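You operate a simulated robot arm through the tools that you are given. There is no shell and no other tool. Be economical: measure what you need, move in short steps, check, and stop when the job is done.

The job below is to be done with a simulated two-armed robot. You get a single attempt, and the scene is never put back.

## Task
Press both rockers, oil the one that stays down and press it twice.
Fine: a dab from the red tube on that rocker's pad alone; the tube goes back in its stand; both rockers end up; drop and knock nothing. Set down upright: red tube.
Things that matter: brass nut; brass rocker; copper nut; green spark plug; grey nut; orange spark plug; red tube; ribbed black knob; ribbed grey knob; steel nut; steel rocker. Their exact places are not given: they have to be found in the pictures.

It is judged by the outcome, as a careful person would: the job done as asked, and still so three seconds after it is handed in. It fails if anything else is knocked over, pushed out of place, dropped, spilled or broken.

## Robot
Two 7-joint arms with two-finger parallel grippers on one trunk, on a base that drives. Base frame: it is fixed to the floor where the robot stands at the start and does not move with it; the origin is under the middle of the robot, x ahead of it, y to its left, z up; the surface under the hand at the start is at about z = 0.718. Lengths are in m, angles in degrees, forces in N, time in s.
The left shoulder is at the start at [0.05, 0.165, 1.255], the right one opposite. With the tool pointing down near the work surface each hand reaches from about 0.1 to 0.62 m from the robot's upright axis, wherever it stands, measured 20 degrees to its own side. Places, roughly: brass nut [0.4, -0.1, 1.2]; brass rocker [0.4, -0.1, 1.2]; copper nut [0.4, -0.1, 1.2]; green spark plug [-1.5, -0.25, 1]; grey nut [0.4, 0, 1.2]; orange spark plug [-1.5, -0.25, 1]; red tube [-1.75, -0.25, 1]; ribbed black knob [0.5, 0, 1.3]; ribbed grey knob [0.5, -0.1, 1.3]; steel nut [0.4, 0, 1.2]; steel rocker [0.4, 0, 1.2]. Payload 3.91 kg a hand.
The tool frame of a hand sits at the grasp point between the pads (the TCP): z along the fingers, y along the line on which they close. The tips reach 0.03 m beyond it. The gripper opens to 0.11 m. The fingers are 0.02 m wide and 0.01 m thick; the gripper's body (0.048 by 0.112 m) begins 0.055 m behind the TCP.
Orientation is told as [roll, pitch, yaw] about the base's x, y, z axes, in that order, counted from this pose: with the fingers straight down and closing along the base's y, the tool's x points along the base's -x, its y along +y and its z along -z.

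## Interface
- The arms move only by the tool play_rows. It takes "left_motion", "right_motion" or both (then of equal length, played together; a hand with none holds still); each is a list of rows, each an object of numbers (a shift or turn left out is 0, a gripper value left out holds the last): "x", "y", "z": the shift along the tool's x, y, z in units of 20 mm (1.0 is 20 mm); "wx", "wy", "wz": the turn, a rotation vector about the tool's x, y, z in units of 6 degrees (1.0 is 6 degrees); "claw": the opening, from 0 (shut) to 1 (fully open). In form: [{"x": .., "y": .., "z": .., "wx": .., "wy": .., "wz": .., "claw": ..}, ...]. A call has 1 to 10 rows; each row shifts and turns the commanded pose from where the row before left it, along the tool's axes as they then stand. A call with a number of a shift or a turn outside -1 to 1 is refused whole. Each row takes 0.2 s and may step no farther than 0.05 m and 8.6 degrees from the row before; otherwise, or with a gripper value out of range, the whole call is refused. Where a pose cannot be reached the arm comes as near as it can. A force on the tool above 50 N (or 10 N above the force at the start of the call, whichever is more), or a blocked arm, ends the call early, and 0.2 s more pass. The fingers move at their own pace (about 0.045 m/s each) and stop on an object; they squeeze with about 28 N. The grip force told is the motor's: it shows also when the fingers shut on nothing. Time passes only in rows, and 0.2 s behind the last, so rows that do not move let the fingers close. It gives the time, the measured TCP pose, the force on the tool (base axes), the opening and the grip force at its end, in the units of the frame above (readings bear some noise), with the torque about the TCP (base axes, N m) and any sound that the robot's microphone picked up.
- Cameras (640 x 400 px; columns grow to the right, rows downward): "scene" is now at [0.1313, -0.0198, 1.4592]; the picture's right is [-0.12, -0.99, 0.00], its down [-0.21, 0.02, -0.98] and it looks along [0.97, -0.11, -0.21] (base axes); focal length 214 px, centre (320, 200). "left" rides on the left gripper at [0.072, -0.017, -0.103] in its tool frame; the picture's right is [0.23, 0.97, 0.00], its down [-0.76, 0.18, -0.62] and it looks along [-0.61, 0.14, 0.78] (tool axes); focal length 222 px, centre (320, 200). "right" rides on the right gripper at [0.072, 0.017, -0.103] in its tool frame; the picture's right is [-0.23, 0.97, 0.00], its down [-0.76, -0.18, -0.62] and it looks along [-0.61, -0.14, 0.78] (tool axes); focal length 222 px, centre (320, 200).
- get_image(camera): a new picture of that camera. The clock stands still meanwhile.
- raise_lower(by): slides the trunk up (or, below 0, down) by that many m; the arms and the scene camera ride with it, the base frame stays. It gives what a move gives, with no picture.
- roll_base(legs): drives the robot by 1 to 6 legs, each [ahead, left, turn to the left] in m, m and degrees, along the robot's own axes; the way and the turn of a leg run together, so that a leg with both is an arc; at most 1.5 m and 180 degrees a leg. The arms and the cameras ride along, it lands a little off, and it stops where it bumps. It gives what a move gives.
- pan_tilt(pan, tilt): turns the head with the scene camera to pan (to the left, within 80 degrees either way) and tilt (down, from -29 to 69), counted from straight ahead of the robot. It gives what a move gives.
- probe_pixels(camera, pixels): for up to 12 pixels [column, row] of the newest picture of that camera ("zoom" is the newest enlarged one), the place [x, y, z] in the base frame of the surface seen there, good to about 0.002 m, but the place of the scene camera against the robot may be out by one fixed shift of up to 0.018 m in any direction. The clock stands still meanwhile.
- zoom(camera, box): a new picture of the part [left, top, right, bottom] of that camera's present view, enlarged. The clock stands still meanwhile.
- finish_job(): hands the job in; it is judged then, once.

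Keep the steps short. Do not move on a guess: measure, check each grasp and each placing, and mend mistakes. In all there are 80 turns and 70 pictures (those below and enlarged ones count). Leave the grippers open and the arms clear of the work at the hand-in unless told otherwise, and finish with a single line.

The tools are called as name(argument=value, ...) on one line, values as JSON. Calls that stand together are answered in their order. play_rows: Moves the arms, as the interface text tells. Its arguments: {"type":"object","properties":{"left_motion":{"type":"array","items":{"type":"object","properties":{"x":{"type":"number"},"y":{"type":"number"},"z":{"type":"number"},"wx":{"type":"number"},"wy":{"type":"number"},"wz":{"type":"number"},"claw":{"type":"number"}}}},"right_motion":{"type":"array","items":{"type":"object","properties":{"x":{"type":"number"},"y":{"type":"number"},"z":{"type":"number"},"wx":{"type":"number"},"wy":{"type":"number"},"wz":{"type":"number"},"claw":{"type":"number"}}}}},"required":[]} The other tools are called the same way: raise_lower (by) slides the trunk up or down; roll_base (legs) drives the base; pan_tilt (pan, tilt) turns the head that bears the scene camera; get_image (camera) takes a picture; probe_pixels (camera, pixels) gives the place of the surface under pixels of a picture; zoom (camera, box) takes an enlarged picture of a part of a camera's view; finish_job () hands the job in.

At the start:

```text
clock: 0.0
left_eef_pos: [0.2727, 0.0926, 1.4493]
left_tool_rot: [-0.1, 0.1, 0.0]
left_force: [0.2, 0.2, -0.2]
left_moment: [0.02, -0.03, 0.02]
left_finger_gap: 0.1101
left_gripper_force: 0.0
right_eef_pos: [0.2921, -0.1982, 1.4088]
right_tool_rot: [0.0, -0.1, 0.0]
right_force: [-0.5, 0.2, 0.2]
right_moment: [-0.03, 0.02, -0.02]
right_finger_gap: 0.1101
right_gripper_force: 0.1
trunk travel left (down, up): [-0.475, 0.028]
robot x, y, heading: [0.001, 0.0003, -0.1]
head pan, tilt: [-6.6, 12.0]
```

scene: 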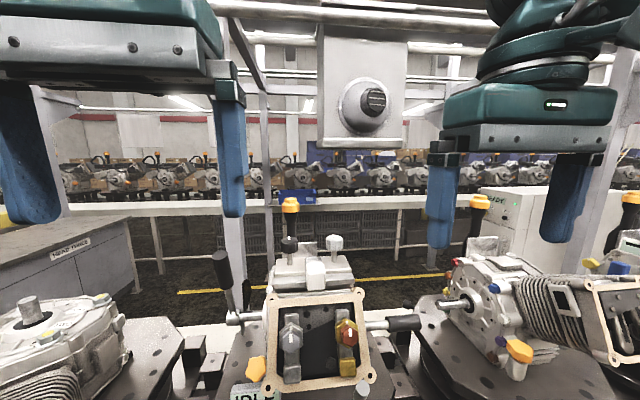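
right: 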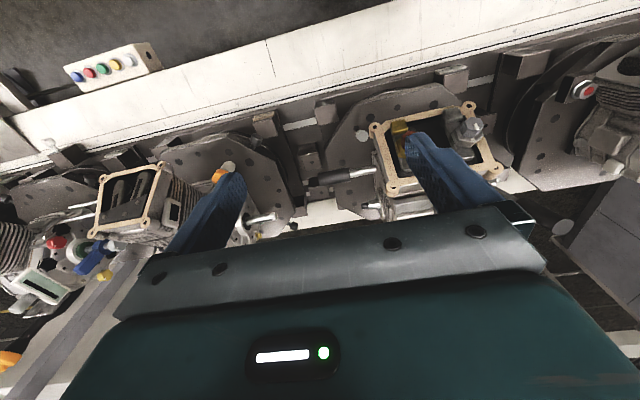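
left: 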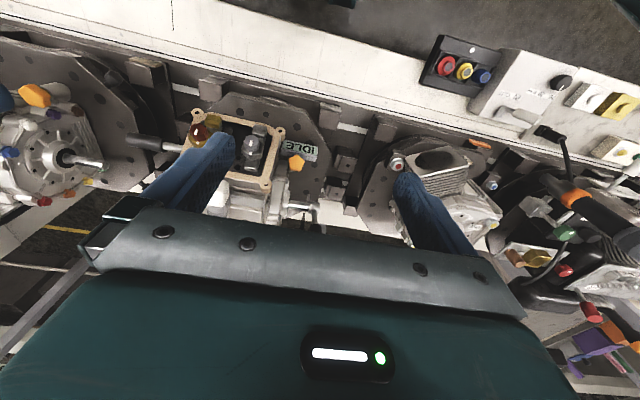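

I see the engine box with two rockers near pixels (290,340) and (347,340). I'll zoom in there and measure.

zoom(camera="scene", box=[220, 220, 420, 400])

zoom(camera="right", box=[340, 80, 540, 230])

```text
2.22 times, centred on (320, 310) of scene
```

zoom: 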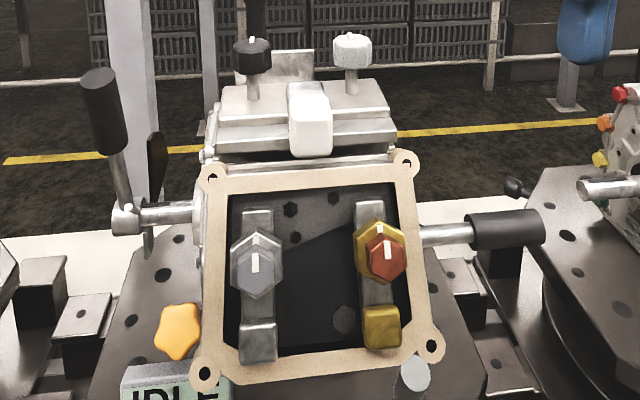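

```text
2.67 times, centred on (440, 155) of right
```

zoom: 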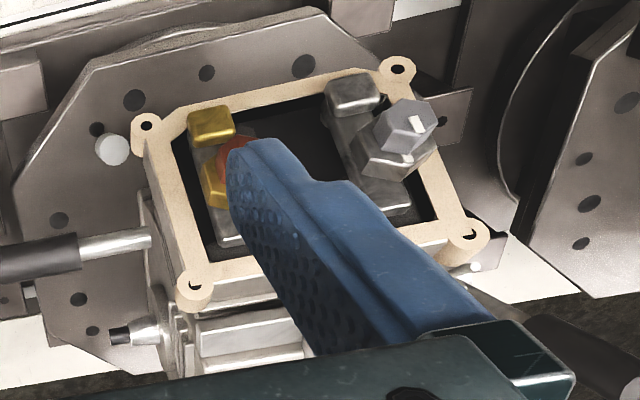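

Pads are the near-end blocks. Measuring pad, nut and rim points in the newest right zoom and in the scene picture.

probe_pixels(camera="zoom", pixels=[[212, 122], [353, 92], [211, 108], [215, 138], [195, 122], [230, 122], [352, 78], [352, 105], [408, 120], [228, 160], [397, 68], [147, 122]])

get_image(camera="scene")

probe_pixels(camera="scene", pixels=[[292, 372], [347, 366], [292, 379], [347, 371], [290, 338], [348, 335], [289, 244], [334, 242]])

```text
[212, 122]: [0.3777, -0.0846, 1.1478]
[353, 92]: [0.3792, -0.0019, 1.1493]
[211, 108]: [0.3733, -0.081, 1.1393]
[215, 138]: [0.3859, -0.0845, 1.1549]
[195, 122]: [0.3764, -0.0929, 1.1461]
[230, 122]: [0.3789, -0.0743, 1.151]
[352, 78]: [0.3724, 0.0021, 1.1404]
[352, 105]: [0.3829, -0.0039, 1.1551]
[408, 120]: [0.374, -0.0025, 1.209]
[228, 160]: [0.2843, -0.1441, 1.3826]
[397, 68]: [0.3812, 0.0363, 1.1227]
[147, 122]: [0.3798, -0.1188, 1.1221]
```

```text
64 pictures are left
```

scene: 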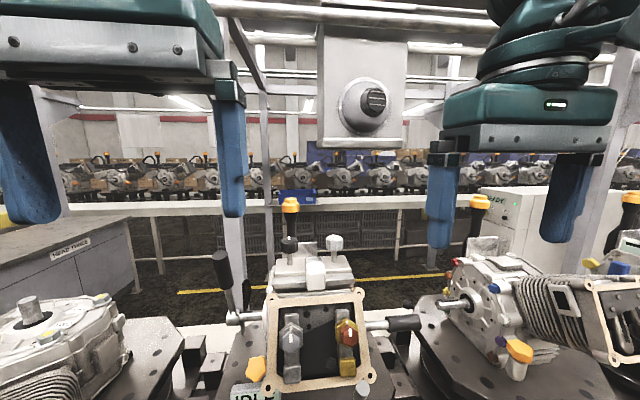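

```text
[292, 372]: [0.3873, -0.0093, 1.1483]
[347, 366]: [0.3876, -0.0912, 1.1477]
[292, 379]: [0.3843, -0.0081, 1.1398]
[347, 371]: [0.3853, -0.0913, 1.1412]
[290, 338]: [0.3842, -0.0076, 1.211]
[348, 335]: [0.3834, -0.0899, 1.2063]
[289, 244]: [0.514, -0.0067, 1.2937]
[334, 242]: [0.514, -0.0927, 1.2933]
```

The pad surface tilts towards the robot. I'll tilt the head down for a better view and measure the panel's plane.

pan_tilt(pan=-6, tilt=45)

zoom(camera="scene", box=[240, 140, 400, 240])

```text
clock: 1.0
left_eef_pos: [0.2733, 0.0911, 1.4492]
left_tool_rot: [-0.1, 0.0, 0.0]
left_force: [-0.7, -0.5, -0.8]
left_moment: [-0.02, 0.0, 0.01]
left_finger_gap: 0.1099
left_gripper_force: 0.0
right_eef_pos: [0.2909, -0.1986, 1.4087]
right_tool_rot: [0.1, -0.1, -0.1]
right_force: [0.6, -0.2, -0.7]
right_moment: [0.01, 0.04, 0.01]
right_finger_gap: 0.1098
right_gripper_force: 0.1
trunk travel left (down, up): [-0.475, 0.028]
robot x, y, heading: [0.0043, -0.002, -0.1]
head pan, tilt: [-6.0, 45.0]
```

```text
4.00 times, centred on (320, 190) of scene
```

zoom: 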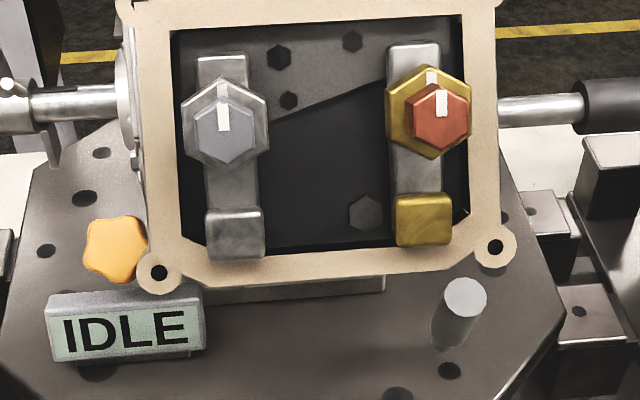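

probe_pixels(camera="zoom", pixels=[[236, 220], [236, 212], [236, 240], [424, 208], [424, 200], [424, 235], [160, 250], [490, 225], [150, 20], [480, 20], [230, 180], [420, 170]])

zoom(camera="right", box=[340, 80, 540, 230])

probe_pixels(camera="zoom", pixels=[[212, 116], [212, 128], [212, 134], [230, 134], [353, 86], [353, 98], [353, 102], [370, 98], [337, 98], [370, 60], [180, 110], [320, 270]])

```text
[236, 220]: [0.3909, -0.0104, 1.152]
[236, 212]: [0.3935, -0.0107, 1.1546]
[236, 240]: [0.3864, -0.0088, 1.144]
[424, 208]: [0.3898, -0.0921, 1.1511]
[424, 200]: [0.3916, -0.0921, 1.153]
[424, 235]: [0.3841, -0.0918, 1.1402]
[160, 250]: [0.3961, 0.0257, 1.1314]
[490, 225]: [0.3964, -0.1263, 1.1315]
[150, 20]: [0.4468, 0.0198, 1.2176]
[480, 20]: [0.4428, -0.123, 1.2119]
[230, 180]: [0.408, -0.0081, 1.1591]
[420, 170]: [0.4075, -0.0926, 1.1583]
```

```text
2.67 times, centred on (440, 155) of right
```

zoom: 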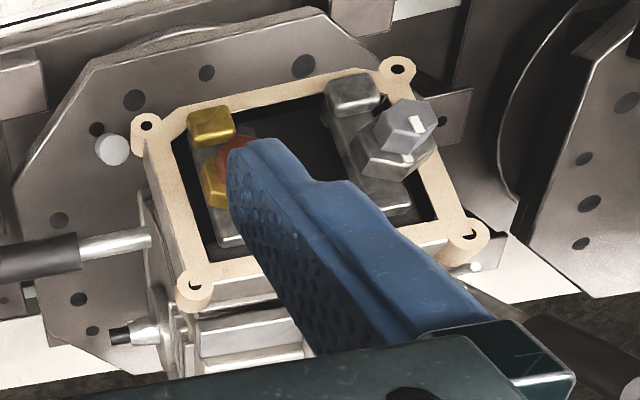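

```text
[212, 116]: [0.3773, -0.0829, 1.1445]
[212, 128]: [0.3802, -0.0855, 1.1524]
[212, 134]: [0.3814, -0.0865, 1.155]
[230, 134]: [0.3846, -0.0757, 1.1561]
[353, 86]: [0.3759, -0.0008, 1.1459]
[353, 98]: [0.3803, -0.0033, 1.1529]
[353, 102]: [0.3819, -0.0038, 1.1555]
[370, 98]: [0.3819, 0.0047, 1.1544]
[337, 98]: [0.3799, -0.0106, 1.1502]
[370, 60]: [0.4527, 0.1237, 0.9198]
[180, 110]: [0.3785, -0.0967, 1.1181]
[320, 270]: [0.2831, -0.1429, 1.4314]
```

The panel leans about 60° from level, so I'll press along about (0.86, 0, -0.5). The robot is too close for that, so I'm backing up 0.25 m.

roll_base(legs=[[-0.25, 0, 0]])

play_rows(right_motion=[{"wy": -1, "claw": 0}, {"wy": -1}, {"wy": -1}, {"wy": -1}, {"wy": -1}, {"wy": -1}, {"wy": -1}, {"wy": -1}, {"wy": -1}], left_motion=[{"wy": -1, "claw": 0}, {"wy": -1}, {"wy": -1}, {"wy": -1}, {"wy": -1}, {"wy": -1}, {"wy": -1}, {"wy": -1}, {"wy": -1}])

get_image(camera="scene")

```text
clock: 2.8
left_eef_pos: [0.0252, 0.0918, 1.4481]
left_tool_rot: [-0.1, 0.0, 0.1]
left_force: [-0.6, 0.1, -0.6]
left_moment: [0.02, 0.0, -0.01]
left_finger_gap: 0.1099
left_gripper_force: 0.1
right_eef_pos: [0.0432, -0.1999, 1.4083]
right_tool_rot: [0.1, -0.1, -0.1]
right_force: [-0.3, 0.6, 0.1]
right_moment: [0.01, 0.0, 0.01]
right_finger_gap: 0.1099
right_gripper_force: 0.0
trunk travel left (down, up): [-0.475, 0.028]
robot x, y, heading: [-0.2452, -0.001, 0.0]
head pan, tilt: [-6.0, 45.0]
```

```text
clock: 3.5
left_eef_pos: [0.03, 0.0945, 1.4526]
left_tool_rot: [-1.4, -14.4, 1.3]
left_force: [4.7, -5.3, 12.4]
left_moment: [0.24, 1.92, 0.65]
left_finger_gap: 0.0438
left_gripper_force: 0.1
right_eef_pos: [0.0447, -0.1992, 1.407]
right_tool_rot: [0.2, -15.1, -0.1]
right_force: [-0.3, -0.1, -0.3]
right_moment: [0.0, 0.02, 0.0]
right_finger_gap: 0.0439
right_gripper_force: 0.1
trunk travel left (down, up): [-0.475, 0.028]
robot x, y, heading: [-0.2463, -0.0021, 0.1]
head pan, tilt: [-6.0, 45.0]
stopped in row 3 (left hand): the force on the tool passed its limit at 75 N (the readings are from after the stop); the commanded pose is now the measured one
```

```text
61 pictures are left
```

scene: 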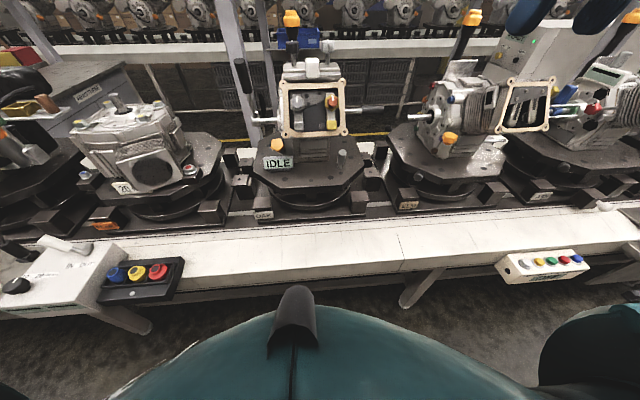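

The left hand bumped into the robot itself. The head is above the teal body, so that's the likeliest contact. I'll turn the left hand back, move it outward, and work with the right.

play_rows(left_motion=[{"wy": 1, "x": -0.5}, {"wy": 1, "x": -0.8}, {"wy": 0.4, "y": 1}, {"y": 1}, {"y": 1}, {"y": 1}, {"y": 1}], right_motion=[{"wy": -1, "z": 0}, {"wy": -1}, {"wy": -1}, {"wy": -1}, {"wy": -1}, {"wy": -1}, {"wy": -1}])

```text
clock: 5.2
left_eef_pos: [0.0534, 0.1963, 1.4553]
left_tool_rot: [-1.1, 0.0, 0.9]
left_force: [0.5, 0.4, -0.3]
left_moment: [-0.03, 0.01, -0.01]
left_finger_gap: 0.0
left_gripper_force: 28.0
right_eef_pos: [0.0418, -0.1989, 1.4087]
right_tool_rot: [0.2, -57.3, -0.2]
right_force: [-0.5, 0.2, -0.4]
right_moment: [0.0, -0.03, -0.02]
right_finger_gap: 0.0
right_gripper_force: 27.5
trunk travel left (down, up): [-0.475, 0.028]
robot x, y, heading: [-0.2475, 0.0015, -0.1]
head pan, tilt: [-6.0, 45.0]
```

play_rows(right_motion=[{"z": 1, "y": 0.57, "x": 0.18}, {"z": 1, "y": 0.57, "x": 0.18}, {"z": 1, "y": 0.57, "x": 0.18}, {"z": 1, "y": 0.57, "x": 0.18}, {"z": 1, "y": 0.57, "x": 0.18}, {"z": 1, "y": 0.57, "x": 0.18}, {"z": 1, "y": 0.57, "x": 0.18}, {"z": 1, "y": 0.57, "x": 0.18}, {"z": 1, "y": 0.57, "x": 0.18}, {"z": 1, "y": 0.57, "x": 0.18}])

play_rows(right_motion=[{"z": 1}, {"z": 1}, {"z": 1}, {"z": 1}, {"z": 1}, {"z": 1}])

get_image(camera="right")

zoom(camera="scene", box=[240, 70, 400, 170])

```text
clock: 7.3
left_eef_pos: [0.0548, 0.1962, 1.4556]
left_tool_rot: [-1.1, -0.1, 0.8]
left_force: [0.5, -0.9, 0.4]
left_moment: [0.02, -0.02, 0.01]
left_finger_gap: 0.0
left_gripper_force: 28.3
right_eef_pos: [0.1923, -0.0849, 1.2711]
right_tool_rot: [0.2, -57.2, -0.3]
right_force: [0.5, 0.2, 0.2]
right_moment: [-0.02, -0.01, 0.01]
right_finger_gap: 0.0
right_gripper_force: 27.9
trunk travel left (down, up): [-0.475, 0.028]
robot x, y, heading: [-0.2457, 0.0013, -0.2]
head pan, tilt: [-6.0, 45.0]
```

```text
clock: 8.8
left_eef_pos: [0.0548, 0.1946, 1.456]
left_tool_rot: [-1.1, -0.1, 0.9]
left_force: [0.6, 0.3, 0.0]
left_moment: [0.0, 0.0, 0.01]
left_finger_gap: 0.0
left_gripper_force: 28.1
right_eef_pos: [0.2931, -0.085, 1.2041]
right_tool_rot: [0.1, -57.1, -0.3]
right_force: [0.8, -0.3, 0.2]
right_moment: [-0.01, -0.01, 0.02]
right_finger_gap: 0.0001
right_gripper_force: 27.8
trunk travel left (down, up): [-0.475, 0.028]
robot x, y, heading: [-0.2463, -0.0034, -0.0]
head pan, tilt: [-6.0, 45.0]
```

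```text
60 pictures are left
```

right: 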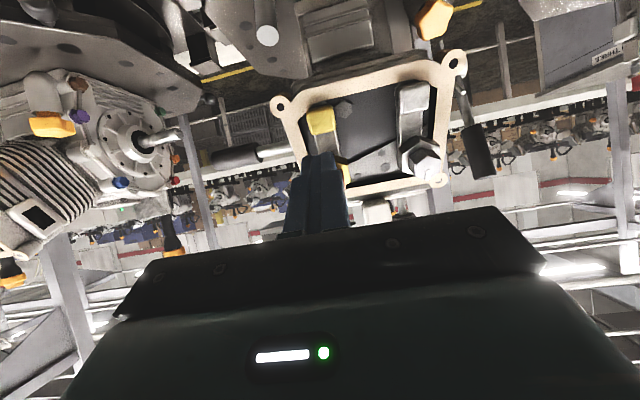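

```text
4.00 times, centred on (320, 120) of scene
```

zoom: 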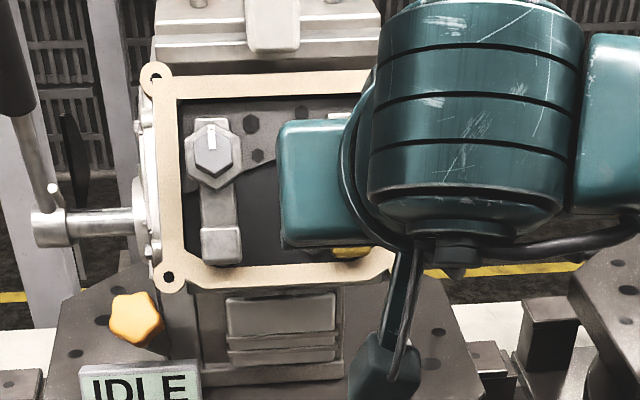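

The brass pad is at (320,120) in the hand camera, with the fingertips at about (320,160). Checking positions here.

probe_pixels(camera="right", pixels=[[320, 110], [320, 118], [320, 126], [310, 120], [330, 120], [412, 95], [412, 105], [320, 158], [316, 175], [333, 150], [345, 175]])

```text
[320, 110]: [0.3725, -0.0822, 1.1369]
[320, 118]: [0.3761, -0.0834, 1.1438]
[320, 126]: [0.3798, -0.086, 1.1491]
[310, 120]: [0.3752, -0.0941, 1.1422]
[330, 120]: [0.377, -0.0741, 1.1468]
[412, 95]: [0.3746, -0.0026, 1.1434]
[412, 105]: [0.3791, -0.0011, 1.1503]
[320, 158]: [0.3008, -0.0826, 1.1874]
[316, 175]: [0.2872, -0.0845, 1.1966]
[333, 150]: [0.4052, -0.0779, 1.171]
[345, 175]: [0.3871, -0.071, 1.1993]
```

play_rows(right_motion=[{"z": 1}, {"z": 1}, {"z": 1}, {"z": 0.4}])

play_rows(right_motion=[{"z": 0.1}, {"z": 0.1}, {"z": 0.1}, {"z": 0.1}, {"z": 0.1}])

get_image(camera="right")

```text
clock: 9.8
left_eef_pos: [0.0548, 0.195, 1.4556]
left_tool_rot: [-1.1, 0.0, 0.8]
left_force: [-0.8, 0.0, 0.4]
left_moment: [0.02, 0.01, 0.0]
left_finger_gap: 0.0
left_gripper_force: 28.2
right_eef_pos: [0.3497, -0.0856, 1.1682]
right_tool_rot: [0.0, -57.1, -0.2]
right_force: [-0.6, -0.6, -0.1]
right_moment: [0.0, -0.02, 0.0]
right_finger_gap: 0.0
right_gripper_force: 28.5
trunk travel left (down, up): [-0.475, 0.028]
robot x, y, heading: [-0.2501, -0.0007, -0.1]
head pan, tilt: [-6.0, 45.0]
```

```text
clock: 10.9
left_eef_pos: [0.0523, 0.1948, 1.456]
left_tool_rot: [-1.2, -0.2, 0.8]
left_force: [-0.3, -0.1, 0.6]
left_moment: [-0.02, -0.02, -0.01]
left_finger_gap: 0.0
left_gripper_force: 28.3
right_eef_pos: [0.3572, -0.0843, 1.1631]
right_tool_rot: [0.1, -57.1, -0.2]
right_force: [-12.1, -2.2, -0.3]
right_moment: [-0.02, 0.11, -0.06]
right_finger_gap: 0.0
right_gripper_force: 27.7
trunk travel left (down, up): [-0.475, 0.028]
robot x, y, heading: [-0.2474, 0.0038, -0.3]
head pan, tilt: [-6.0, 45.0]
heard: click
```

```text
58 pictures are left
```

right: 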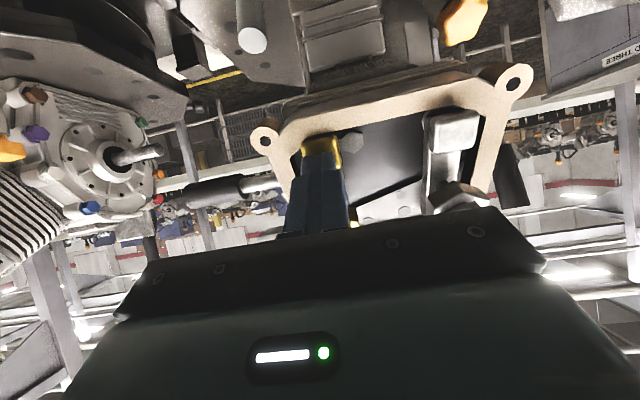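

A click was heard at 12 N, so the brass rocker is pressed. I'll back off 0.06 m and see whether it stays down.

play_rows(right_motion=[{"z": -0.5}, {"z": -1}, {"z": -1}, {"z": -1}])

get_image(camera="right")

probe_pixels(camera="right", pixels=[[320, 110], [320, 118], [320, 126], [412, 95], [412, 105], [412, 90], [412, 100]])

```text
clock: 11.9
left_eef_pos: [0.0545, 0.1952, 1.4571]
left_tool_rot: [-1.1, -0.1, 0.8]
left_force: [0.6, -0.3, -0.6]
left_moment: [-0.03, -0.02, -0.01]
left_finger_gap: 0.0001
left_gripper_force: 28.0
right_eef_pos: [0.2989, -0.0852, 1.2001]
right_tool_rot: [0.1, -57.2, -0.3]
right_force: [-0.1, -0.4, -0.7]
right_moment: [0.02, -0.02, 0.02]
right_finger_gap: 0.0
right_gripper_force: 27.5
trunk travel left (down, up): [-0.475, 0.028]
robot x, y, heading: [-0.2446, 0.0023, 0.2]
head pan, tilt: [-6.0, 45.0]
```

```text
57 pictures are left
```

right: 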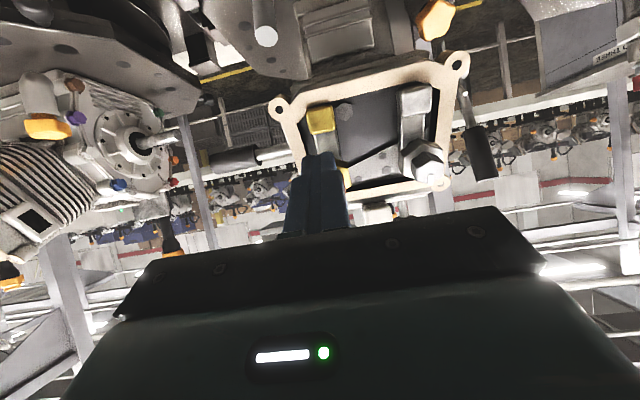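

```text
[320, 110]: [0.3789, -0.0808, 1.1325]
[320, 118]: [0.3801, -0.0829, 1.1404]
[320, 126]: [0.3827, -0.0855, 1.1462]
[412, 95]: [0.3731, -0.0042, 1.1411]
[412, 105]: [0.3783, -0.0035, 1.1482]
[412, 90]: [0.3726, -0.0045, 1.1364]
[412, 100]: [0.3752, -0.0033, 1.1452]
```

Brass now reads about 5 mm deeper than before, so it seems to stay down. Next is steel: shift +0.082 m in y, then press the same way.

play_rows(right_motion=[{"y": 1}, {"y": 1}, {"y": 1}, {"y": 1}, {"y": 0.1}, {"z": 1}, {"z": 1}, {"z": 0.5}])

play_rows(right_motion=[{"z": 0.1}, {"z": 0.1}, {"z": 0.1}, {"z": 0.1}, {"z": 0.1}, {"z": 0.1}, {"z": 0.1}])

```text
clock: 13.8
left_eef_pos: [0.0531, 0.1954, 1.457]
left_tool_rot: [-1.2, -0.1, 0.9]
left_force: [0.0, 0.6, 0.1]
left_moment: [-0.01, 0.0, 0.0]
left_finger_gap: 0.0
left_gripper_force: 27.9
right_eef_pos: [0.3423, -0.003, 1.1729]
right_tool_rot: [0.1, -57.1, -0.1]
right_force: [0.9, 0.3, 0.4]
right_moment: [-0.02, 0.0, 0.02]
right_finger_gap: 0.0
right_gripper_force: 27.9
trunk travel left (down, up): [-0.475, 0.028]
robot x, y, heading: [-0.2464, -0.0002, -0.1]
head pan, tilt: [-6.0, 45.0]
```

```text
clock: 15.3
left_eef_pos: [0.0534, 0.1947, 1.4553]
left_tool_rot: [-1.1, -0.1, 0.9]
left_force: [0.2, -1.1, 1.1]
left_moment: [0.02, -0.03, 0.03]
left_finger_gap: 0.0003
left_gripper_force: 27.8
right_eef_pos: [0.3533, -0.0037, 1.1661]
right_tool_rot: [0.2, -57.1, -0.3]
right_force: [-1.9, -0.5, 0.4]
right_moment: [0.01, -0.01, 0.0]
right_finger_gap: 0.0
right_gripper_force: 28.3
trunk travel left (down, up): [-0.475, 0.028]
robot x, y, heading: [-0.2451, -0.0001, 0.1]
head pan, tilt: [-6.0, 45.0]
```

Contact has just begun and there's no click yet, so I'm pressing a little further.

play_rows(right_motion=[{"z": 0.1}, {"z": 0.1}, {"z": 0.1}])

```text
clock: 16.1
left_eef_pos: [0.0539, 0.1956, 1.4545]
left_tool_rot: [-1.1, -0.1, 0.8]
left_force: [1.0, 0.6, 0.1]
left_moment: [0.0, 0.03, -0.01]
left_finger_gap: 0.0
left_gripper_force: 28.4
right_eef_pos: [0.3579, -0.0033, 1.1633]
right_tool_rot: [0.2, -57.1, -0.3]
right_force: [-4.6, -0.1, -1.6]
right_moment: [-0.01, 0.09, 0.02]
right_finger_gap: 0.0
right_gripper_force: 27.7
trunk travel left (down, up): [-0.475, 0.028]
robot x, y, heading: [-0.2503, 0.0, -0.1]
head pan, tilt: [-6.0, 45.0]
heard: click
```

Click heard on steel. Backing off and comparing both rockers.

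play_rows(right_motion=[{"z": -0.5}, {"z": -1}, {"z": -1}, {"z": -1}, {"z": -1}, {"y": -1}, {"y": -1}])

zoom(camera="right", box=[220, 40, 460, 190])

```text
clock: 17.8
left_eef_pos: [0.053, 0.1949, 1.4555]
left_tool_rot: [-1.2, 0.0, 0.7]
left_force: [-0.2, 0.7, 0.3]
left_moment: [0.02, -0.02, 0.03]
left_finger_gap: 0.0
left_gripper_force: 27.4
right_eef_pos: [0.2819, -0.0437, 1.211]
right_tool_rot: [0.3, -57.2, -0.2]
right_force: [0.6, -0.3, 0.6]
right_moment: [-0.04, 0.0, -0.01]
right_finger_gap: 0.0002
right_gripper_force: 28.0
trunk travel left (down, up): [-0.475, 0.028]
robot x, y, heading: [-0.2482, -0.0019, -0.1]
head pan, tilt: [-6.0, 45.0]
```

```text
2.67 times, centred on (340, 115) of right
```

zoom: 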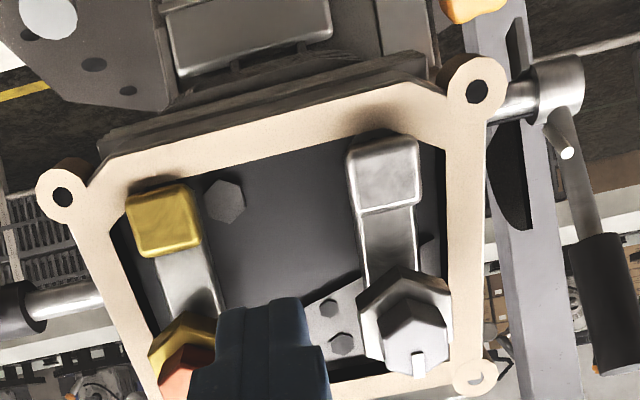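

probe_pixels(camera="zoom", pixels=[[165, 205], [165, 220], [165, 235], [165, 250], [385, 160], [385, 175], [385, 190], [385, 205], [75, 225], [455, 110], [185, 330], [410, 320]])

```text
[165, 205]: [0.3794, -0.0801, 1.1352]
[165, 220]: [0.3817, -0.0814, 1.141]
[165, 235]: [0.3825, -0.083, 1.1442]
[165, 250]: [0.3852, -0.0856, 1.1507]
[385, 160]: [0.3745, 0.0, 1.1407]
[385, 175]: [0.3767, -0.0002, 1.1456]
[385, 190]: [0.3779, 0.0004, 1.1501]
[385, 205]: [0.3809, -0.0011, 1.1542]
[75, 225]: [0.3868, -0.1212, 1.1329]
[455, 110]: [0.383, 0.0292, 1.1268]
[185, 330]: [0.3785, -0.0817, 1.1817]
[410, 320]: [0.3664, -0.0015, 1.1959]
```

Brass sits 6 mm deeper than steel, so brass is the one that stays down and needs oil. I'll pull the right hand back upright near the robot before turning for the tube.

play_rows(right_motion=[{"z": -1}, {"z": -1, "y": -1}, {"z": -1, "y": -1}, {"z": -1, "y": -1}, {"z": -1, "y": -1}, {"z": -1, "y": -1}, {"z": -1, "y": -1}, {"z": -1, "y": -1}, {"z": -1, "y": -1}, {"z": -1, "y": -0.5}])

play_rows(right_motion=[{"wy": 1, "claw": 1}, {"wy": 1}, {"wy": 1}, {"wy": 1}, {"wy": 1}, {"wy": 1}, {"wy": 1}, {"wy": 1}, {"wy": 1}, {"wy": 0.53}])

roll_base(legs=[[-0.2, 0, 0], [0, 0, 90]])

pan_tilt(pan=60, tilt=20)

get_image(camera="scene")

```text
clock: 19.9
left_eef_pos: [0.0526, 0.1956, 1.4556]
left_tool_rot: [-1.1, -0.1, 0.8]
left_force: [0.3, -0.2, 0.3]
left_moment: [0.02, 0.0, 0.0]
left_finger_gap: 0.0
left_gripper_force: 27.7
right_eef_pos: [0.1148, -0.2135, 1.3206]
right_tool_rot: [0.1, -57.2, -0.1]
right_force: [1.1, -0.7, -0.1]
right_moment: [0.02, -0.01, 0.03]
right_finger_gap: 0.0003
right_gripper_force: 28.3
trunk travel left (down, up): [-0.475, 0.028]
robot x, y, heading: [-0.2475, -0.0018, -0.0]
head pan, tilt: [-6.0, 45.0]
```

```text
clock: 22.1
left_eef_pos: [0.0549, 0.1956, 1.4556]
left_tool_rot: [-1.1, -0.2, 0.8]
left_force: [-0.3, 0.3, -0.4]
left_moment: [0.01, 0.02, -0.01]
left_finger_gap: 0.0
left_gripper_force: 28.3
right_eef_pos: [0.114, -0.2132, 1.3186]
right_tool_rot: [0.2, 0.1, -0.1]
right_force: [0.4, 0.4, 0.3]
right_moment: [0.04, 0.01, 0.0]
right_finger_gap: 0.1099
right_gripper_force: 0.1
trunk travel left (down, up): [-0.475, 0.028]
robot x, y, heading: [-0.2472, -0.0038, 0.2]
head pan, tilt: [-6.0, 45.0]
```

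```text
clock: 27.6
left_eef_pos: [-0.647, 0.2994, 1.455]
left_tool_rot: [-1.2, 0.0, 91.6]
left_force: [-0.6, -0.7, -0.3]
left_moment: [0.01, -0.02, 0.0]
left_finger_gap: 0.0
left_gripper_force: 27.9
right_eef_pos: [-0.2405, 0.3645, 1.32]
right_tool_rot: [0.1, 0.1, 90.6]
right_force: [-0.1, 0.4, 0.3]
right_moment: [0.0, 0.01, -0.02]
right_finger_gap: 0.1101
right_gripper_force: 0.1
trunk travel left (down, up): [-0.475, 0.028]
robot x, y, heading: [-0.4467, 0.0039, 90.6]
head pan, tilt: [-6.0, 45.0]
```

```text
clock: 29.0
left_eef_pos: [-0.6472, 0.2995, 1.4543]
left_tool_rot: [-1.1, -0.1, 91.7]
left_force: [-0.9, -0.2, 0.8]
left_moment: [0.01, 0.02, 0.0]
left_finger_gap: 0.0
left_gripper_force: 28.1
right_eef_pos: [-0.2405, 0.3654, 1.3206]
right_tool_rot: [0.1, 0.1, 90.5]
right_force: [-0.5, -0.5, 1.1]
right_moment: [0.05, -0.01, 0.0]
right_finger_gap: 0.11
right_gripper_force: 0.1
trunk travel left (down, up): [-0.475, 0.028]
robot x, y, heading: [-0.4463, -0.0003, 90.4]
head pan, tilt: [60.0, 20.0]
```

```text
55 pictures are left
```

scene: 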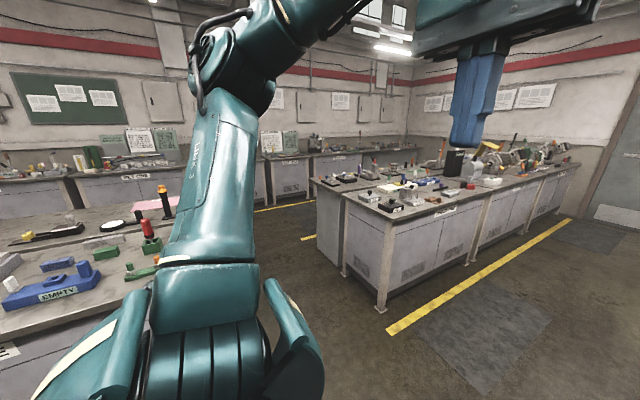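

A red thing shows at (150,232). I'll turn the rest of the way to face that bench.

roll_base(legs=[[0, 0, 89.5]])

pan_tilt(pan=0, tilt=30)

get_image(camera="scene")

```text
clock: 33.2
left_eef_pos: [-0.7488, -0.1967, 1.4537]
left_tool_rot: [-1.0, -0.1, -178.6]
left_force: [-0.4, 0.1, 0.5]
left_moment: [-0.03, 0.0, 0.0]
left_finger_gap: 0.0
left_gripper_force: 28.2
right_eef_pos: [-0.8126, 0.2102, 1.3204]
right_tool_rot: [0.1, 0.1, -179.6]
right_force: [0.0, -0.7, -0.8]
right_moment: [-0.05, 0.01, -0.04]
right_finger_gap: 0.1099
right_gripper_force: 0.1
trunk travel left (down, up): [-0.475, 0.028]
robot x, y, heading: [-0.4469, 0.002, -179.6]
head pan, tilt: [60.0, 20.0]
```

```text
clock: 34.5
left_eef_pos: [-0.7487, -0.1983, 1.4561]
left_tool_rot: [-1.1, 0.0, -178.7]
left_force: [0.5, 0.6, 0.2]
left_moment: [-0.01, 0.02, 0.01]
left_finger_gap: 0.0
left_gripper_force: 27.6
right_eef_pos: [-0.8118, 0.2102, 1.32]
right_tool_rot: [0.1, 0.1, -179.6]
right_force: [-0.6, 0.4, -0.5]
right_moment: [0.01, 0.0, -0.03]
right_finger_gap: 0.1102
right_gripper_force: 0.0
trunk travel left (down, up): [-0.475, 0.028]
robot x, y, heading: [-0.4493, -0.0003, -179.4]
head pan, tilt: [0.0, 30.0]
```

```text
54 pictures are left
```

scene: 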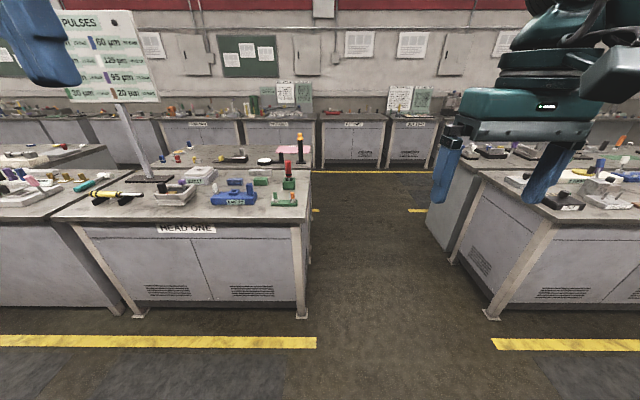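

zoom(camera="scene", box=[200, 120, 340, 220])

probe_pixels(camera="scene", pixels=[[288, 163], [288, 170], [289, 182], [300, 150], [285, 202], [240, 200], [308, 230], [70, 220], [310, 165]])

```text
4.00 times, centred on (270, 170) of scene
```

zoom: 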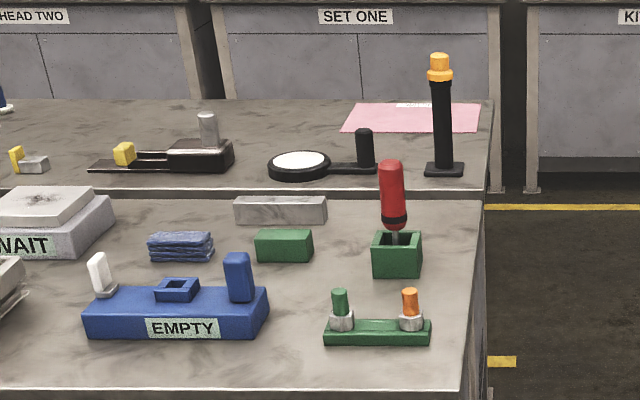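

```text
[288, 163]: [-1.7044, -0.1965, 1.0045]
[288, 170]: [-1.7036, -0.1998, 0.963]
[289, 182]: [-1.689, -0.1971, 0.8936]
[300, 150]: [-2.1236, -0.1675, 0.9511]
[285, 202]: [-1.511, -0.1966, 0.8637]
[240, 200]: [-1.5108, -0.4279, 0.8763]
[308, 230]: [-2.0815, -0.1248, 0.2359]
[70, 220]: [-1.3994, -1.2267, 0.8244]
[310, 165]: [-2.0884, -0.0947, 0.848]
```

The red tube stands nozzle-down in a green stand near (-1.70,-0.20), top z≈1.02. I'll drive ahead 0.62 m and use the left hand, since the tube will be to the left.

roll_base(legs=[[0.62, 0, -0.6]])

play_rows(left_motion=[{"x": -1, "claw": 1}, {"x": -1, "z": 1}, {"x": -1, "z": 1}, {"z": 1}, {"z": 1}, {"z": 1}, {"z": 1}, {"z": 1}, {"z": 1}])

get_image(camera="left")

get_image(camera="scene")

```text
clock: 38.0
left_eef_pos: [-1.371, -0.1946, 1.4548]
left_tool_rot: [-1.1, 0.0, -179.3]
left_force: [0.5, 0.0, -0.1]
left_moment: [-0.04, -0.02, -0.04]
left_finger_gap: 0.0
left_gripper_force: 28.0
right_eef_pos: [-1.4306, 0.2133, 1.3189]
right_tool_rot: [0.1, 0.1, 179.7]
right_force: [0.6, -0.8, 0.1]
right_moment: [-0.01, -0.04, 0.03]
right_finger_gap: 0.1103
right_gripper_force: 0.2
trunk travel left (down, up): [-0.475, 0.028]
robot x, y, heading: [-1.071, -0.0017, 179.8]
head pan, tilt: [0.0, 30.0]
```

```text
clock: 40.0
left_eef_pos: [-1.4318, -0.1933, 1.295]
left_tool_rot: [-1.2, -0.1, -179.3]
left_force: [-0.6, 0.2, -0.1]
left_moment: [0.0, 0.03, 0.01]
left_finger_gap: 0.1098
left_gripper_force: 0.2
right_eef_pos: [-1.4309, 0.2122, 1.3189]
right_tool_rot: [0.1, 0.0, 179.8]
right_force: [-0.5, 0.0, 0.1]
right_moment: [0.05, 0.0, -0.04]
right_finger_gap: 0.1099
right_gripper_force: 0.1
trunk travel left (down, up): [-0.475, 0.028]
robot x, y, heading: [-1.0689, -0.0033, 179.5]
head pan, tilt: [0.0, 30.0]
```

```text
52 pictures are left
```

left: 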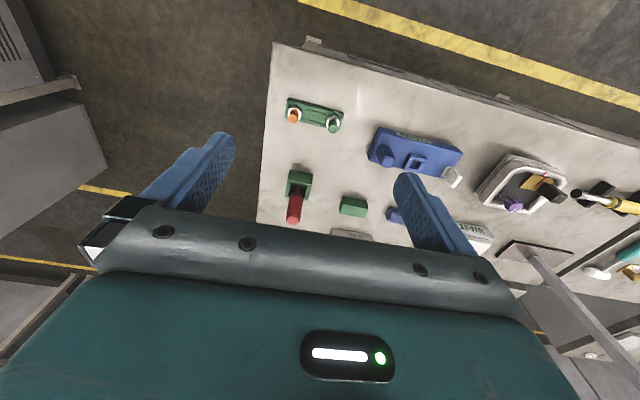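

```text
51 pictures are left
```

scene: 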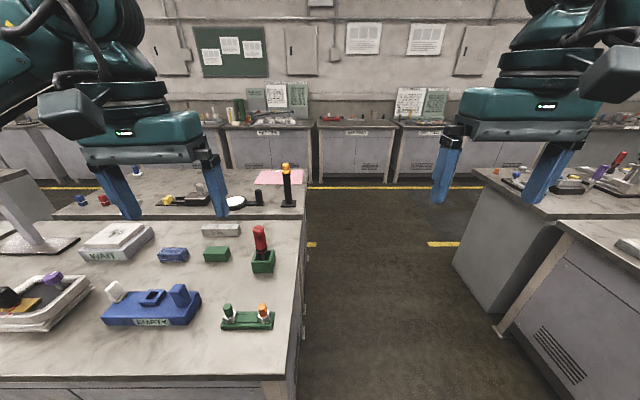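

zoom(camera="left", box=[250, 150, 350, 240])

probe_pixels(camera="left", pixels=[[294, 215], [295, 205], [296, 192], [298, 178], [290, 188], [272, 150], [293, 117], [333, 124]])

zoom(camera="scene", box=[210, 210, 310, 290])

probe_pixels(camera="scene", pixels=[[260, 230], [260, 238], [261, 246], [262, 252], [263, 265], [276, 380], [256, 256], [270, 256]])

```text
4.44 times, centred on (300, 195) of left
```

zoom: 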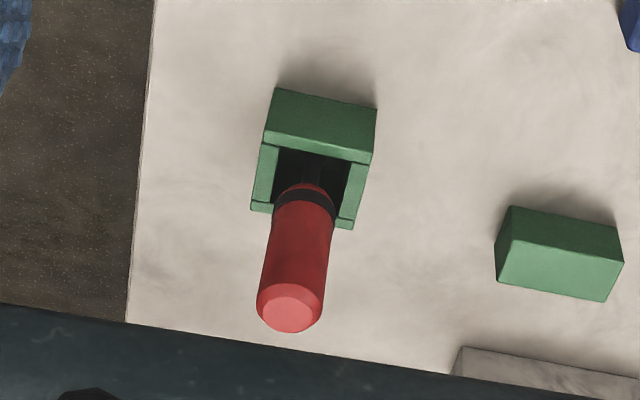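

```text
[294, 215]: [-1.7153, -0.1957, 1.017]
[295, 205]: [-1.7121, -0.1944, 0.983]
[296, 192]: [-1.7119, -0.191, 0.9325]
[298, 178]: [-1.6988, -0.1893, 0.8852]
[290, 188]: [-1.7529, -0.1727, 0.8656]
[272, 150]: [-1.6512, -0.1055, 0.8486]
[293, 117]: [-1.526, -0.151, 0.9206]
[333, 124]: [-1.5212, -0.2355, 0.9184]
```

```text
5.00 times, centred on (260, 250) of scene
```

zoom: 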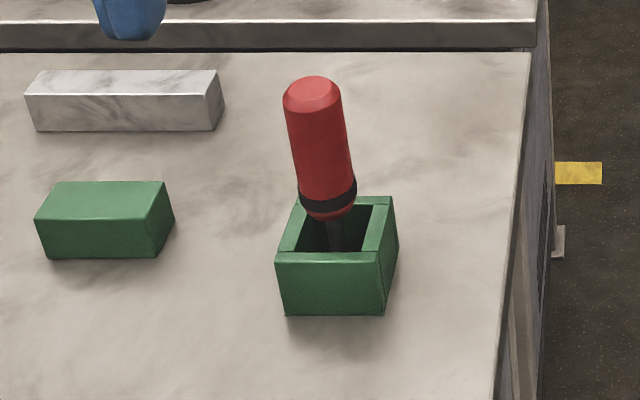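

```text
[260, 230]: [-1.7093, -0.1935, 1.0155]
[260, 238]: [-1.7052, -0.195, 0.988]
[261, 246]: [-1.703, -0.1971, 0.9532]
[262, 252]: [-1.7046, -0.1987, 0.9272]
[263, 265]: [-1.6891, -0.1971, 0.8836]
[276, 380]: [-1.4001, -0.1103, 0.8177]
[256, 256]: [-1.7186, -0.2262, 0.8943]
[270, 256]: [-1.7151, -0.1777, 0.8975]
```

probe_pixels(camera="left", pixels=[[293.5, 220], [293.5, 223], [293, 217.5], [288, 212], [300.5, 212], [295, 209], [297, 195], [289, 203], [301.5, 203], [303, 173]])

probe_pixels(camera="zoom", pixels=[[313, 90], [313, 82], [322, 140], [292, 140], [346, 140], [305, 205], [340, 255], [385, 220], [290, 235], [335, 202], [320, 300], [390, 280]])

```text
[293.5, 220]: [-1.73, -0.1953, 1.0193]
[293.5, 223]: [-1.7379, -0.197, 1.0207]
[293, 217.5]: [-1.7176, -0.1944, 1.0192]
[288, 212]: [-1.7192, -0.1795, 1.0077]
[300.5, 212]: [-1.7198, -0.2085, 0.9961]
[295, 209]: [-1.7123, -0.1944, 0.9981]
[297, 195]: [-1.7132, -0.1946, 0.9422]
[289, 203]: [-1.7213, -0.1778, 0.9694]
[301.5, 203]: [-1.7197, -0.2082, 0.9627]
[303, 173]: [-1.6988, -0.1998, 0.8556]
```

```text
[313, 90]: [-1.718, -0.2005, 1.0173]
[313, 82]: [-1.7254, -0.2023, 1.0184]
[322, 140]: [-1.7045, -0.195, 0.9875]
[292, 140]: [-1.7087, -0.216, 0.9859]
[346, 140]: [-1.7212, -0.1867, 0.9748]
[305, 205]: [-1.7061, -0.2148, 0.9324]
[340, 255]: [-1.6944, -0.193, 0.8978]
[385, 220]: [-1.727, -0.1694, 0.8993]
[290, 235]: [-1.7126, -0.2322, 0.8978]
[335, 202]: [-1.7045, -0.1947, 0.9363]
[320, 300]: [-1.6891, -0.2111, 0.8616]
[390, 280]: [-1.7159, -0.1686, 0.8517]
```

The tube centre is at about (-1.727,-0.194), radius 15 mm, z 0.925–1.02, with the stand top at 0.898. It's slightly out of reach, so I'll drive ahead 0.06 m and bring the left hand above it.

roll_base(legs=[[0.06, 0, 0.3]])

play_rows(left_motion=[{"x": -1, "wx": -0.18, "z": 1}, {"x": -1, "z": 1}, {"x": -1, "z": 1}, {"x": -1, "z": 1}, {"x": -1, "z": 1}, {"x": -1, "z": 1}, {"x": -1, "z": 1}, {"x": -1, "z": 0.5}, {"x": -1}])

get_image(camera="left")

```text
clock: 40.9
left_eef_pos: [-1.4904, -0.1934, 1.295]
left_tool_rot: [-1.1, -0.1, -179.1]
left_force: [-0.8, -0.1, -0.7]
left_moment: [0.02, -0.06, 0.01]
left_finger_gap: 0.1099
left_gripper_force: 0.1
right_eef_pos: [-1.4916, 0.2099, 1.3185]
right_tool_rot: [0.1, 0.1, -180.0]
right_force: [-0.4, 0.2, -0.1]
right_moment: [0.01, -0.02, -0.01]
right_finger_gap: 0.11
right_gripper_force: 0.0
trunk travel left (down, up): [-0.475, 0.028]
robot x, y, heading: [-1.126, 0.0004, -179.7]
head pan, tilt: [0.0, 30.0]
```

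```text
clock: 42.9
left_eef_pos: [-1.6695, -0.1964, 1.1467]
left_tool_rot: [0.1, -0.1, -179.1]
left_force: [0.6, -0.5, -0.1]
left_moment: [0.0, -0.02, 0.0]
left_finger_gap: 0.1101
left_gripper_force: 0.0
right_eef_pos: [-1.4912, 0.2104, 1.3194]
right_tool_rot: [0.1, 0.2, -180.0]
right_force: [-0.2, -0.8, 0.3]
right_moment: [0.0, -0.02, 0.03]
right_finger_gap: 0.1099
right_gripper_force: 0.0
trunk travel left (down, up): [-0.475, 0.028]
robot x, y, heading: [-1.1268, -0.0019, -180.0]
head pan, tilt: [0.0, 30.0]
```

```text
48 pictures are left
```

left: 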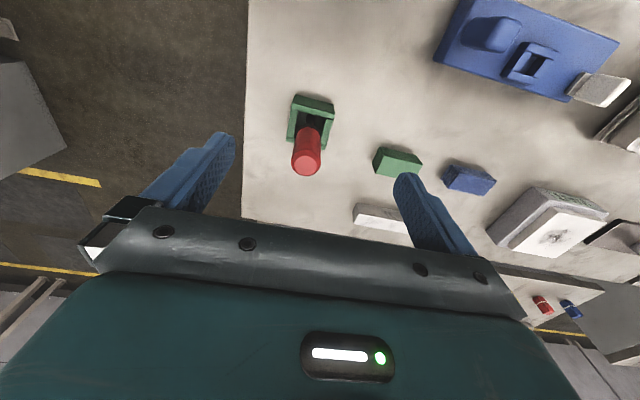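

zoom(camera="left", box=[270, 85, 350, 185])

probe_pixels(camera="left", pixels=[[306, 163], [306, 158], [306, 168], [297, 161], [315, 161], [309, 150], [311, 138], [313, 132], [299, 148], [320, 148], [320, 106]])

```text
4.00 times, centred on (310, 135) of left
```

zoom: 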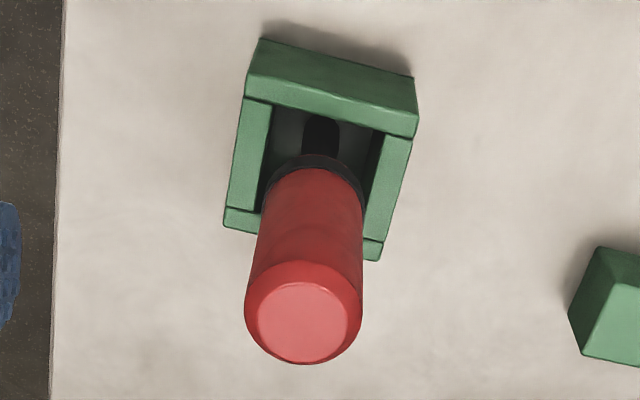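

```text
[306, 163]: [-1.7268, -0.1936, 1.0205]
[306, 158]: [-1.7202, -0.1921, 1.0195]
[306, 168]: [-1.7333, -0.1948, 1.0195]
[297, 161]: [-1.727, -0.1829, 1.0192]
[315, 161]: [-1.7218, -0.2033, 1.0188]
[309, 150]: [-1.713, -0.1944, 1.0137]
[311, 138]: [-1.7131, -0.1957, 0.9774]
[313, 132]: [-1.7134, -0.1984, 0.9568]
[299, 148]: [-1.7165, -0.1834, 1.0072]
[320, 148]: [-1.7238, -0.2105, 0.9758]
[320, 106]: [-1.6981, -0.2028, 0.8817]
```

Tube centre confirmed at (-1.728,-0.194). Moving over it and lowering to TCP z 0.975, with the fingers open either side.

play_rows(left_motion=[{"x": -1}, {"x": -1, "y": -0.15}, {"x": -0.9}, {"z": 1}, {"z": 1}, {"z": 1}])

play_rows(left_motion=[{"z": 1}, {"z": 1}, {"z": 1}, {"z": 1}, {"z": 1}, {"z": 0.6}])

get_image(camera="left")

zoom(camera="scene", box=[160, 200, 340, 320])

```text
clock: 44.3
left_eef_pos: [-1.7294, -0.1945, 1.0852]
left_tool_rot: [-0.1, -0.3, -179.0]
left_force: [0.2, -1.0, 0.0]
left_moment: [0.0, 0.0, -0.02]
left_finger_gap: 0.1098
left_gripper_force: 0.1
right_eef_pos: [-1.4902, 0.2091, 1.3188]
right_tool_rot: [0.0, 0.1, -179.9]
right_force: [-0.4, -0.4, -0.8]
right_moment: [-0.01, 0.03, 0.0]
right_finger_gap: 0.11
right_gripper_force: 0.1
trunk travel left (down, up): [-0.475, 0.028]
robot x, y, heading: [-1.1288, 0.0006, -179.8]
head pan, tilt: [0.0, 30.0]
```

```text
clock: 45.7
left_eef_pos: [-1.729, -0.1946, 0.9746]
left_tool_rot: [-0.1, -0.2, -179.0]
left_force: [0.6, 0.2, 0.0]
left_moment: [-0.01, 0.0, -0.01]
left_finger_gap: 0.1099
left_gripper_force: 0.1
right_eef_pos: [-1.491, 0.2111, 1.3205]
right_tool_rot: [0.1, 0.0, -180.1]
right_force: [-0.4, -0.4, 0.7]
right_moment: [-0.01, 0.0, 0.02]
right_finger_gap: 0.11
right_gripper_force: 0.0
trunk travel left (down, up): [-0.475, 0.028]
robot x, y, heading: [-1.1268, -0.0009, -179.8]
head pan, tilt: [0.0, 30.0]
```

```text
46 pictures are left
```

left: 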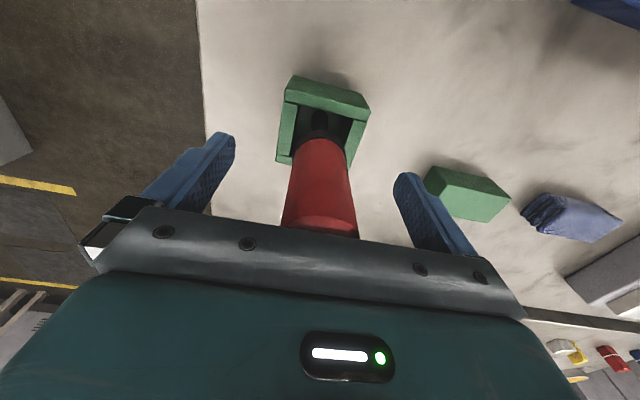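

```text
3.33 times, centred on (250, 260) of scene
```

zoom: 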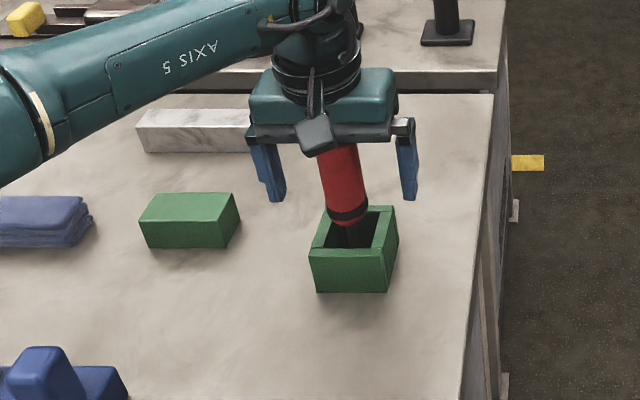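

The fingers flank the tube. I'll close gently to just about its width and read the grip.

play_rows(left_motion=[{"claw": 0.3}, {}, {}, {}, {}, {"claw": 0.26}, {}])

```text
clock: 47.3
left_eef_pos: [-1.7283, -0.1948, 0.9736]
left_tool_rot: [0.0, 0.0, -179.1]
left_force: [0.6, 0.4, 0.1]
left_moment: [0.08, 0.0, 0.01]
left_finger_gap: 0.0354
left_gripper_force: 27.9
right_eef_pos: [-1.4904, 0.2101, 1.3202]
right_tool_rot: [0.0, 0.0, -180.0]
right_force: [-0.4, -0.1, 0.3]
right_moment: [0.03, -0.04, 0.0]
right_finger_gap: 0.1097
right_gripper_force: 0.1
trunk travel left (down, up): [-0.475, 0.028]
robot x, y, heading: [-1.1249, 0.002, -179.9]
head pan, tilt: [0.0, 30.0]
```

Gripped at a 35 mm gap. Lifting straight up and looking at the nozzle.

play_rows(left_motion=[{"z": -0.5}, {"z": -0.5}, {"z": -1}, {"z": -1}, {"z": -1}, {"z": -1}])

get_image(camera="left")

zoom(camera="scene", box=[200, 190, 320, 290])

```text
clock: 48.7
left_eef_pos: [-1.7289, -0.1939, 1.0743]
left_tool_rot: [-0.1, -0.2, -179.0]
left_force: [0.8, 0.6, -1.9]
left_moment: [0.02, 0.02, 0.02]
left_finger_gap: 0.0354
left_gripper_force: 27.7
right_eef_pos: [-1.4898, 0.2116, 1.3201]
right_tool_rot: [0.1, 0.0, -180.0]
right_force: [0.5, -0.3, 0.4]
right_moment: [0.01, -0.02, 0.01]
right_finger_gap: 0.11
right_gripper_force: 0.1
trunk travel left (down, up): [-0.475, 0.028]
robot x, y, heading: [-1.1304, -0.0057, -180.0]
head pan, tilt: [0.0, 30.0]
```

```text
44 pictures are left
```

left: 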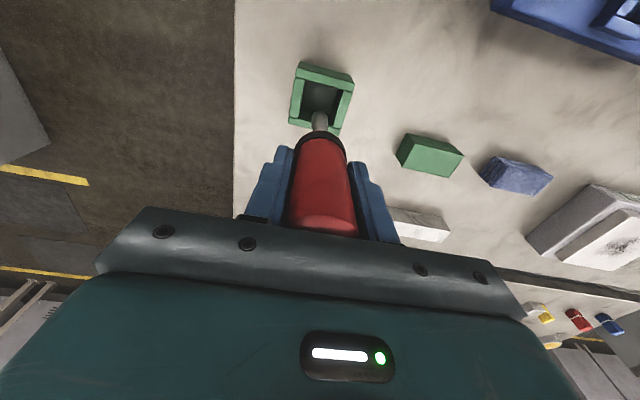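

```text
4.00 times, centred on (260, 240) of scene
```

zoom: 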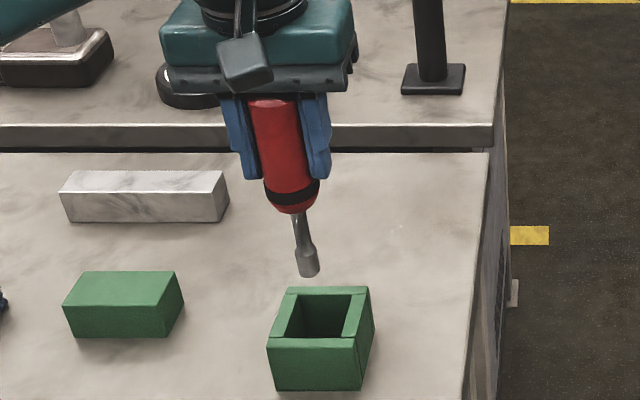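

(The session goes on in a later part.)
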